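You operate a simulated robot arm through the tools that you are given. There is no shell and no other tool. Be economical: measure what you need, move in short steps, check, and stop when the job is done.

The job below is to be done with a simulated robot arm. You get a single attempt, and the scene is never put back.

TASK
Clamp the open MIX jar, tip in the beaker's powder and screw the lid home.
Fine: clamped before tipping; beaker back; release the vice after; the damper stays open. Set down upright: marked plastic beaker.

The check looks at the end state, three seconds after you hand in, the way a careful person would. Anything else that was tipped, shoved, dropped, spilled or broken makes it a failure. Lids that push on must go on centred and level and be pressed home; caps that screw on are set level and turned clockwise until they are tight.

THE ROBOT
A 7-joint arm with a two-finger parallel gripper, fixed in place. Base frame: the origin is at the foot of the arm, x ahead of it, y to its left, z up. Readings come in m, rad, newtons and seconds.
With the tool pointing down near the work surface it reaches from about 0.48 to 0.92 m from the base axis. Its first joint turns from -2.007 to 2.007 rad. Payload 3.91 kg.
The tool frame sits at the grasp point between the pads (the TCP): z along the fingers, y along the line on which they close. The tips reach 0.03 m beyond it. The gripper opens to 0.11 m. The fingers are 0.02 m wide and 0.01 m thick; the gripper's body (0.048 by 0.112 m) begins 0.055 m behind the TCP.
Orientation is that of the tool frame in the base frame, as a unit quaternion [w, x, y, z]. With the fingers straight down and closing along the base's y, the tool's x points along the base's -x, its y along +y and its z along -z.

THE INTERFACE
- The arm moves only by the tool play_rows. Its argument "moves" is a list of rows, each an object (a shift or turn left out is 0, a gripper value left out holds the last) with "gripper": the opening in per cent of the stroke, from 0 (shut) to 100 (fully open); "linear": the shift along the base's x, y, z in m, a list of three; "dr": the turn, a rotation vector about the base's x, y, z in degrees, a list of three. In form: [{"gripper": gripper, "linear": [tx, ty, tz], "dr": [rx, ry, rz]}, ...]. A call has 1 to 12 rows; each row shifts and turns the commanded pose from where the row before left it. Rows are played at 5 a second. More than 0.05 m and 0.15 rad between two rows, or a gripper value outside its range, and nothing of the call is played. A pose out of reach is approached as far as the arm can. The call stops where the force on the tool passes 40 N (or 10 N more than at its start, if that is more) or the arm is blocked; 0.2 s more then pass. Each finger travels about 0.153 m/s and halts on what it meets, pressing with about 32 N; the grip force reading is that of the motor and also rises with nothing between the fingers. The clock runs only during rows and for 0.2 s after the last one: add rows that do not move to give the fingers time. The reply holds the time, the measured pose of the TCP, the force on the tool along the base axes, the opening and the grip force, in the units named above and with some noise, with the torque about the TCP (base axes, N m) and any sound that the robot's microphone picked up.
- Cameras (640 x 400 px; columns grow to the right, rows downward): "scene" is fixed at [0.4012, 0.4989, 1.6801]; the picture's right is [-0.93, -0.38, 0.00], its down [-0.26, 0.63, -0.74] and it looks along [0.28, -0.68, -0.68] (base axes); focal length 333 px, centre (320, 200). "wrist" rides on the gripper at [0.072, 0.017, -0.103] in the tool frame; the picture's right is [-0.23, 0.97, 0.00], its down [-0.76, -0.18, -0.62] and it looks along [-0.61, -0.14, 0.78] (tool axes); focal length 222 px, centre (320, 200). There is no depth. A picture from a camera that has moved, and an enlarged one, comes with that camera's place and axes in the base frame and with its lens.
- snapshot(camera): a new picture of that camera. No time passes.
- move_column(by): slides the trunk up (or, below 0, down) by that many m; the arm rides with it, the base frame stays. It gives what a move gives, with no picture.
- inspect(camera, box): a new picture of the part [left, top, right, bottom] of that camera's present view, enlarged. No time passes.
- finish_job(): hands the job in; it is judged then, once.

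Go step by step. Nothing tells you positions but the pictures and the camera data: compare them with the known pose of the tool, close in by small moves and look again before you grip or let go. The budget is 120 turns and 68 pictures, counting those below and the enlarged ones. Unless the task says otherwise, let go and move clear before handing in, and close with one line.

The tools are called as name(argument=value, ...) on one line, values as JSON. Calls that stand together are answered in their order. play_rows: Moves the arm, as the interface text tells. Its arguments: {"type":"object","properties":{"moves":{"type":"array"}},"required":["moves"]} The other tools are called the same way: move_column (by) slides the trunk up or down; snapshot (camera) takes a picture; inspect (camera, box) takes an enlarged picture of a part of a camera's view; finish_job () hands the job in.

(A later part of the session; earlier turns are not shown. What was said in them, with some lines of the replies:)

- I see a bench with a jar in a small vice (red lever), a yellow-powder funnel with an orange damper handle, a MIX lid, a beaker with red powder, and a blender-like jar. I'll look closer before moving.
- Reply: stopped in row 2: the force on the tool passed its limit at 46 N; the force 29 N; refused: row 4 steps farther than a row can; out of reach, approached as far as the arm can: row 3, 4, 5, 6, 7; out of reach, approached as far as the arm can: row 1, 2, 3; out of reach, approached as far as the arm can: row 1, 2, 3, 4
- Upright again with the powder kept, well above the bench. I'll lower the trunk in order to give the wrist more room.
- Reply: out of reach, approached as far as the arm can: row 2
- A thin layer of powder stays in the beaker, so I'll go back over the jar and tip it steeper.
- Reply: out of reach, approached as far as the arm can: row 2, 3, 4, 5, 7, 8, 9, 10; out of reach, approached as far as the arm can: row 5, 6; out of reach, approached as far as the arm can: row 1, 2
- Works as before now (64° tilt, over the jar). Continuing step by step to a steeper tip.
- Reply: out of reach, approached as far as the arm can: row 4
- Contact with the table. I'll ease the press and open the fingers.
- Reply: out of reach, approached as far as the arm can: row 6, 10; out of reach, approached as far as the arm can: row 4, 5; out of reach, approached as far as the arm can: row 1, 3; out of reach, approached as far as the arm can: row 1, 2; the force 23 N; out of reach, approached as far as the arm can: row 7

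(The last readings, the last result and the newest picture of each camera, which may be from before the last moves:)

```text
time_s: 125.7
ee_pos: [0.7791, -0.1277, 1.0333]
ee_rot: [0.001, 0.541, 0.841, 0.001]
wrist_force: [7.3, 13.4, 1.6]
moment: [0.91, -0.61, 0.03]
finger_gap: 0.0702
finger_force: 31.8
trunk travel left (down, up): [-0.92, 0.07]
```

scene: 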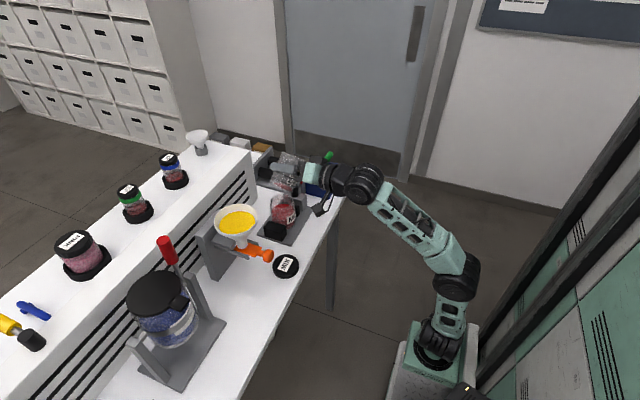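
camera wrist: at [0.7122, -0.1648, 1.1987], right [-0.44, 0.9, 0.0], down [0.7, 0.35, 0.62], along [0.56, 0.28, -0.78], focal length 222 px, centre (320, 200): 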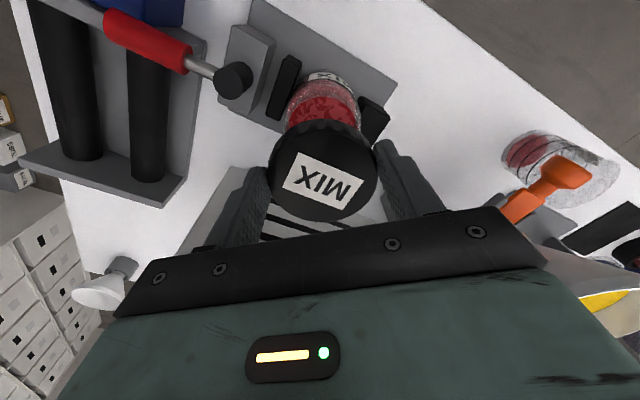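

play_rows(moves=[{"dr": [0, 0, -7.5], "linear": [0.0015, 0.0025, 0]}, {"dr": [0, 0, -7.5]}, {"dr": [0, 0, -7.5]}, {"dr": [0, 0, -7.5]}, {"dr": [0, 0, -7.5]}, {"dr": [0, 0, -7.5]}, {}])

```text
time_s: 127.3
ee_pos: [0.7795, -0.1251, 1.0328]
ee_rot: [0.002, 0.822, 0.57, 0.001]
wrist_force: [1.5, 3.5, 0.9]
moment: [0.16, -0.1, 0.03]
finger_gap: 0.07
finger_force: 32.3
trunk travel left (down, up): [-0.92, 0.07]
```

play_rows(moves=[{"dr": [0, 0, -7.5], "linear": [0, 0.0005, -0.0003]}, {"dr": [0, 0, -7.5]}, {"dr": [0, 0, -7.5], "linear": [0, 0, -0.0003]}, {"dr": [0, 0, -7.5]}, {"dr": [0, 0, -7.5], "linear": [0, 0, -0.0003]}, {"dr": [0, 0, -7.5]}, {"dr": [0, 0, -7.5], "linear": [0, 0, -0.0003]}, {"dr": [0, 0, -7.5]}, {}])

```text
time_s: 129.3
ee_pos: [0.7785, -0.1246, 1.0308]
ee_rot: [0.002, 0.997, 0.082, 0.0]
wrist_force: [2.1, -6.1, 7.3]
moment: [-0.65, 0.07, 0.57]
finger_gap: 0.0706
finger_force: 32.2
trunk travel left (down, up): [-0.92, 0.07]
```

play_rows(moves=[{"dr": [0, 0, -7.5], "linear": [0, -0.001, 0]}, {"dr": [0, 0, -7.5]}, {}])

```text
time_s: 130.1
ee_pos: [0.7787, -0.1252, 1.0319]
ee_rot: [0.002, 0.999, -0.048, 0.001]
wrist_force: [5.6, -3.4, 0.8]
moment: [0.1, -0.61, 0.72]
finger_gap: 0.0706
finger_force: 31.7
trunk travel left (down, up): [-0.92, 0.07]
```

play_rows(moves=[{"dr": [0, 0, -7.5], "linear": [0.001, 0, 0]}, {"dr": [0, 0, -7.5]}, {"dr": [0, 0, -7.5]}, {"dr": [0, 0, -7.5]}, {}])

```text
time_s: 131.3
ee_pos: [0.7803, -0.1249, 1.0312]
ee_rot: [0.001, 0.952, -0.305, 0.0]
wrist_force: [2.5, 2.5, 6.2]
moment: [0.41, -0.12, 0.75]
finger_gap: 0.0705
finger_force: 32.9
trunk travel left (down, up): [-0.92, 0.07]
```

snapshot(camera="wrist")

```text
3 pictures are left
camera wrist: at [0.8295, -0.1819, 1.1358], right [-0.75, -0.66, 0.0], down [-0.52, 0.59, 0.62], along [-0.41, 0.47, -0.78], focal length 222 px, centre (320, 200)
```

wrist: 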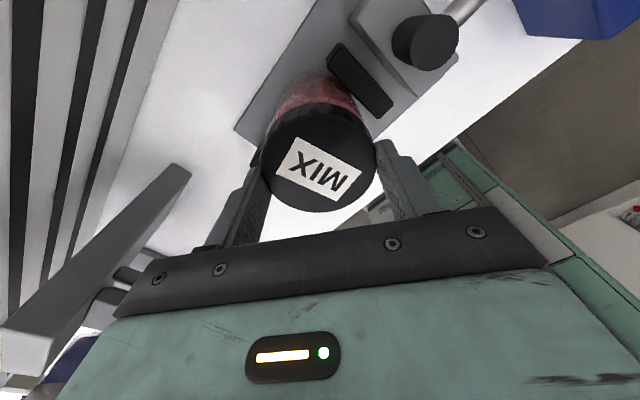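

play_rows(moves=[{"dr": [0, 0, -7.5], "linear": [0.0003, 0.0003, 0]}, {"dr": [0, 0, -7.5]}, {"dr": [0, 0, -7.5]}, {"dr": [0, 0, -7.5]}, {}])

```text
time_s: 132.5
ee_pos: [0.7835, -0.1215, 1.0335]
ee_rot: [-0.002, 0.842, -0.54, 0.001]
wrist_force: [18.2, 22.2, 16.4]
moment: [1.38, -1.44, 0.92]
finger_gap: 0.0711
finger_force: 31.9
trunk travel left (down, up): [-0.92, 0.07]
```

play_rows(moves=[{"linear": [0.0015, 0.002, 0]}, {"gripper": 85}, {}, {"linear": [0, 0, 0.03]}, {"linear": [0, 0, 0.045]}, {"linear": [0, 0, 0.045]}, {}])

inspect(camera="scene", box=[250, 160, 330, 240])

```text
time_s: 134.1
ee_pos: [0.7805, -0.1254, 1.1528]
ee_rot: [0.001, 0.841, -0.54, -0.001]
wrist_force: [0.5, -0.6, -0.4]
moment: [-0.04, -0.01, 0.04]
finger_gap: 0.0933
finger_force: 0.0
trunk travel left (down, up): [-0.92, 0.07]
```

```text
5.00 times, centred on (290, 200) of scene
camera zoom: at [0.4012, 0.4989, 1.6801], right [-0.93, -0.38, 0.0], down [-0.26, 0.63, -0.74], along [0.28, -0.68, -0.68], focal length 1665 px, centre (470, 200)
```

zoom: 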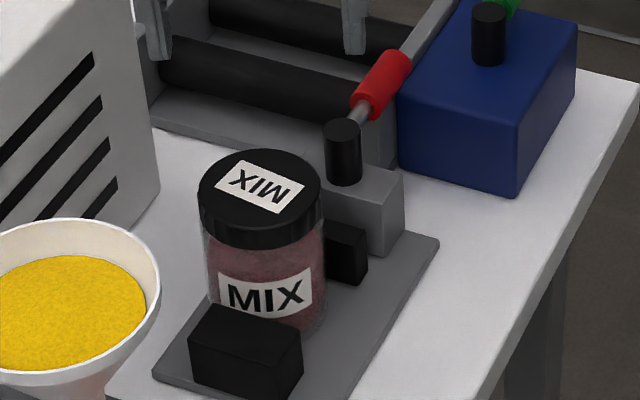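

play_rows(moves=[{"dr": [0, 0, 7.8]}, {"dr": [0, 0, 7.8]}, {"dr": [0, 0, 7.8]}, {"dr": [0, 0, 7.8]}, {"dr": [0, 0, 7.8]}, {"dr": [0, 0, 7.8]}, {"dr": [0, 0, 7.8]}, {"dr": [0, 0, 7.8]}, {"dr": [0, 0, 7.8]}, {"dr": [0, 0, 7.8]}, {"dr": [0, 0, 7.8], "gripper": 50}, {"dr": [0, 0, 7.8]}])

play_rows(moves=[{"dr": [0, 0, 7.7], "linear": [0, -0.03, 0]}, {"dr": [0, 0, 7.7], "linear": [0, -0.03, 0]}, {"dr": [0, 0, 7.7], "linear": [0, -0.03, 0]}, {"dr": [0, 0, 7.7], "linear": [0, -0.03, 0]}, {"dr": [0, 0, 7.7], "linear": [-0.003, -0.026, 0]}, {"dr": [0, 0, 7.7]}, {"dr": [0, 0, 7.7]}, {"dr": [0, 0, 7.7]}, {}])

```text
time_s: 136.7
ee_pos: [0.7812, -0.124, 1.1516]
ee_rot: [0.001, 0.97, 0.245, 0.0]
wrist_force: [0.3, -0.9, 0.1]
moment: [0.04, 0.02, -0.01]
finger_gap: 0.055
finger_force: 0.0
trunk travel left (down, up): [-0.92, 0.07]
```

```text
time_s: 138.7
ee_pos: [0.777, -0.2693, 1.1525]
ee_rot: [0.002, 0.708, 0.707, 0.001]
wrist_force: [1.1, 0.1, -0.4]
moment: [0.01, 0.03, -0.04]
finger_gap: 0.0551
finger_force: 0.1
trunk travel left (down, up): [-0.92, 0.07]
```

play_rows(moves=[{"linear": [0, -0.003, -0.045]}, {"linear": [0, 0, -0.045]}, {"linear": [0, 0, -0.025]}, {"linear": [0, 0, -0.02]}, {}])

inspect(camera="scene", box=[256, 140, 346, 230])

```text
time_s: 139.9
ee_pos: [0.7793, -0.2734, 1.0179]
ee_rot: [0.001, 0.708, 0.706, 0.001]
wrist_force: [0.0, 0.5, -1.2]
moment: [0.01, -0.03, -0.03]
finger_gap: 0.0549
finger_force: 0.1
trunk travel left (down, up): [-0.92, 0.07]
```

```text
4.44 times, centred on (301, 185) of scene
camera zoom: at [0.4012, 0.4989, 1.6801], right [-0.93, -0.38, 0.0], down [-0.26, 0.63, -0.74], along [0.28, -0.68, -0.68], focal length 1480 px, centre (404, 267)
```

zoom: 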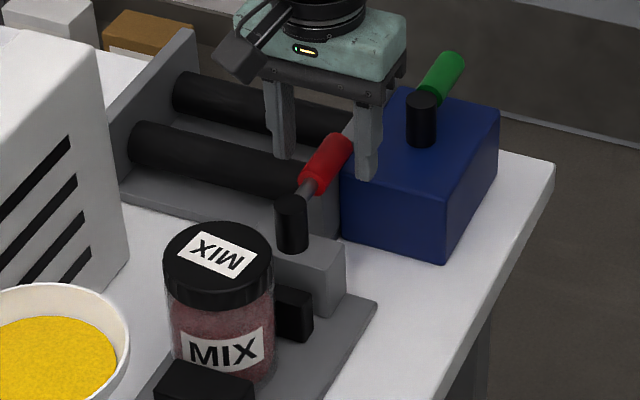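

play_rows(moves=[{"gripper": 32}, {}, {"linear": [-0.0085, 0.0002, 0], "dr": [0, 0, -7.5]}, {"linear": [-0.0084, 0.0013, 0], "dr": [0, 0, -7.5]}, {"linear": [-0.0082, 0.0024, 0], "dr": [0, 0, -7.5]}, {"linear": [-0.0078, 0.0034, 0], "dr": [0, 0, -7.5]}, {"linear": [-0.0073, 0.0044, 0], "dr": [0, 0, -7.5]}, {"linear": [-0.0066, 0.0053, 0], "dr": [0, 0, -7.5]}, {}])

```text
time_s: 141.9
ee_pos: [0.7325, -0.2568, 1.016]
ee_rot: [0.001, 0.925, 0.38, 0.001]
wrist_force: [1.5, -1.2, -0.1]
moment: [-0.03, 0.0, 0.0]
finger_gap: 0.0356
finger_force: 0.4
trunk travel left (down, up): [-0.92, 0.07]
```

play_rows(moves=[{"linear": [-0.0059, 0.0061, -0.003], "dr": [0, 0, -7.5]}, {"linear": [-0.005, 0.0068, -0.003], "dr": [0, 0, -7.5]}, {"linear": [-0.0041, 0.0074, -0.003], "dr": [0, 0, -7.5]}, {"linear": [-0.0031, 0.0079, -0.003], "dr": [0, 0, -7.5]}, {"linear": [-0.0021, 0.0083, 0], "dr": [0, 0, -7.5]}, {"linear": [-0.0009, 0.0084, 0], "dr": [0, 0, -7.5]}, {"linear": [0, 0.006, 0]}, {}])

```text
time_s: 143.7
ee_pos: [0.7117, -0.2055, 1.0039]
ee_rot: [0.002, 1.0, -0.003, 0.0]
wrist_force: [-0.5, -5.7, -2.1]
moment: [-0.03, -0.01, 0.01]
finger_gap: 0.0374
finger_force: 2.6
trunk travel left (down, up): [-0.92, 0.07]
```

play_rows(moves=[{"linear": [0, -0.006, 0]}, {"gripper": 50}, {}, {"linear": [0, 0, 0.04]}, {"linear": [0, 0, 0.045]}, {"linear": [0, 0, 0.045]}, {"linear": [-0.03, 0, 0.03]}, {"linear": [-0.03, 0, 0.03]}, {}])

inspect(camera="scene", box=[200, 140, 350, 330])

```text
time_s: 145.7
ee_pos: [0.65, -0.2144, 1.1961]
ee_rot: [0.002, 1.0, -0.002, 0.0]
wrist_force: [0.0, -1.0, 0.1]
moment: [-0.01, -0.02, -0.01]
finger_gap: 0.0551
finger_force: 0.0
trunk travel left (down, up): [-0.92, 0.07]
```

```text
2.11 times, centred on (275, 235) of scene
camera zoom: at [0.4012, 0.4989, 1.6801], right [-0.93, -0.38, 0.0], down [-0.26, 0.63, -0.74], along [0.28, -0.68, -0.68], focal length 701 px, centre (415, 126)
```

zoom: 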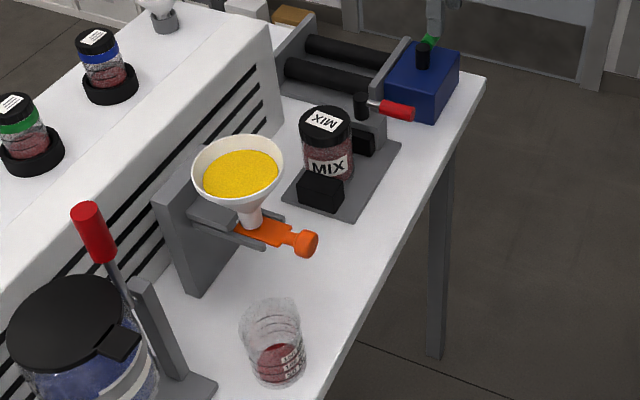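

The lid is on level, the lever is back at open, the beaker stands upright in its place, and the damper was not touched. The arm is clear, so I'm handing in.

finish_job()

```text
The job is handed in.
```

I clamped the MIX jar, tipped the beaker's powder in over two pours, screwed the lid on until it resisted, released the vice and put the beaker back upright. Two flaws: a thin film of powder is still in the beaker, and the jar turned and slid about a centimetre in the vice during the last tightening.
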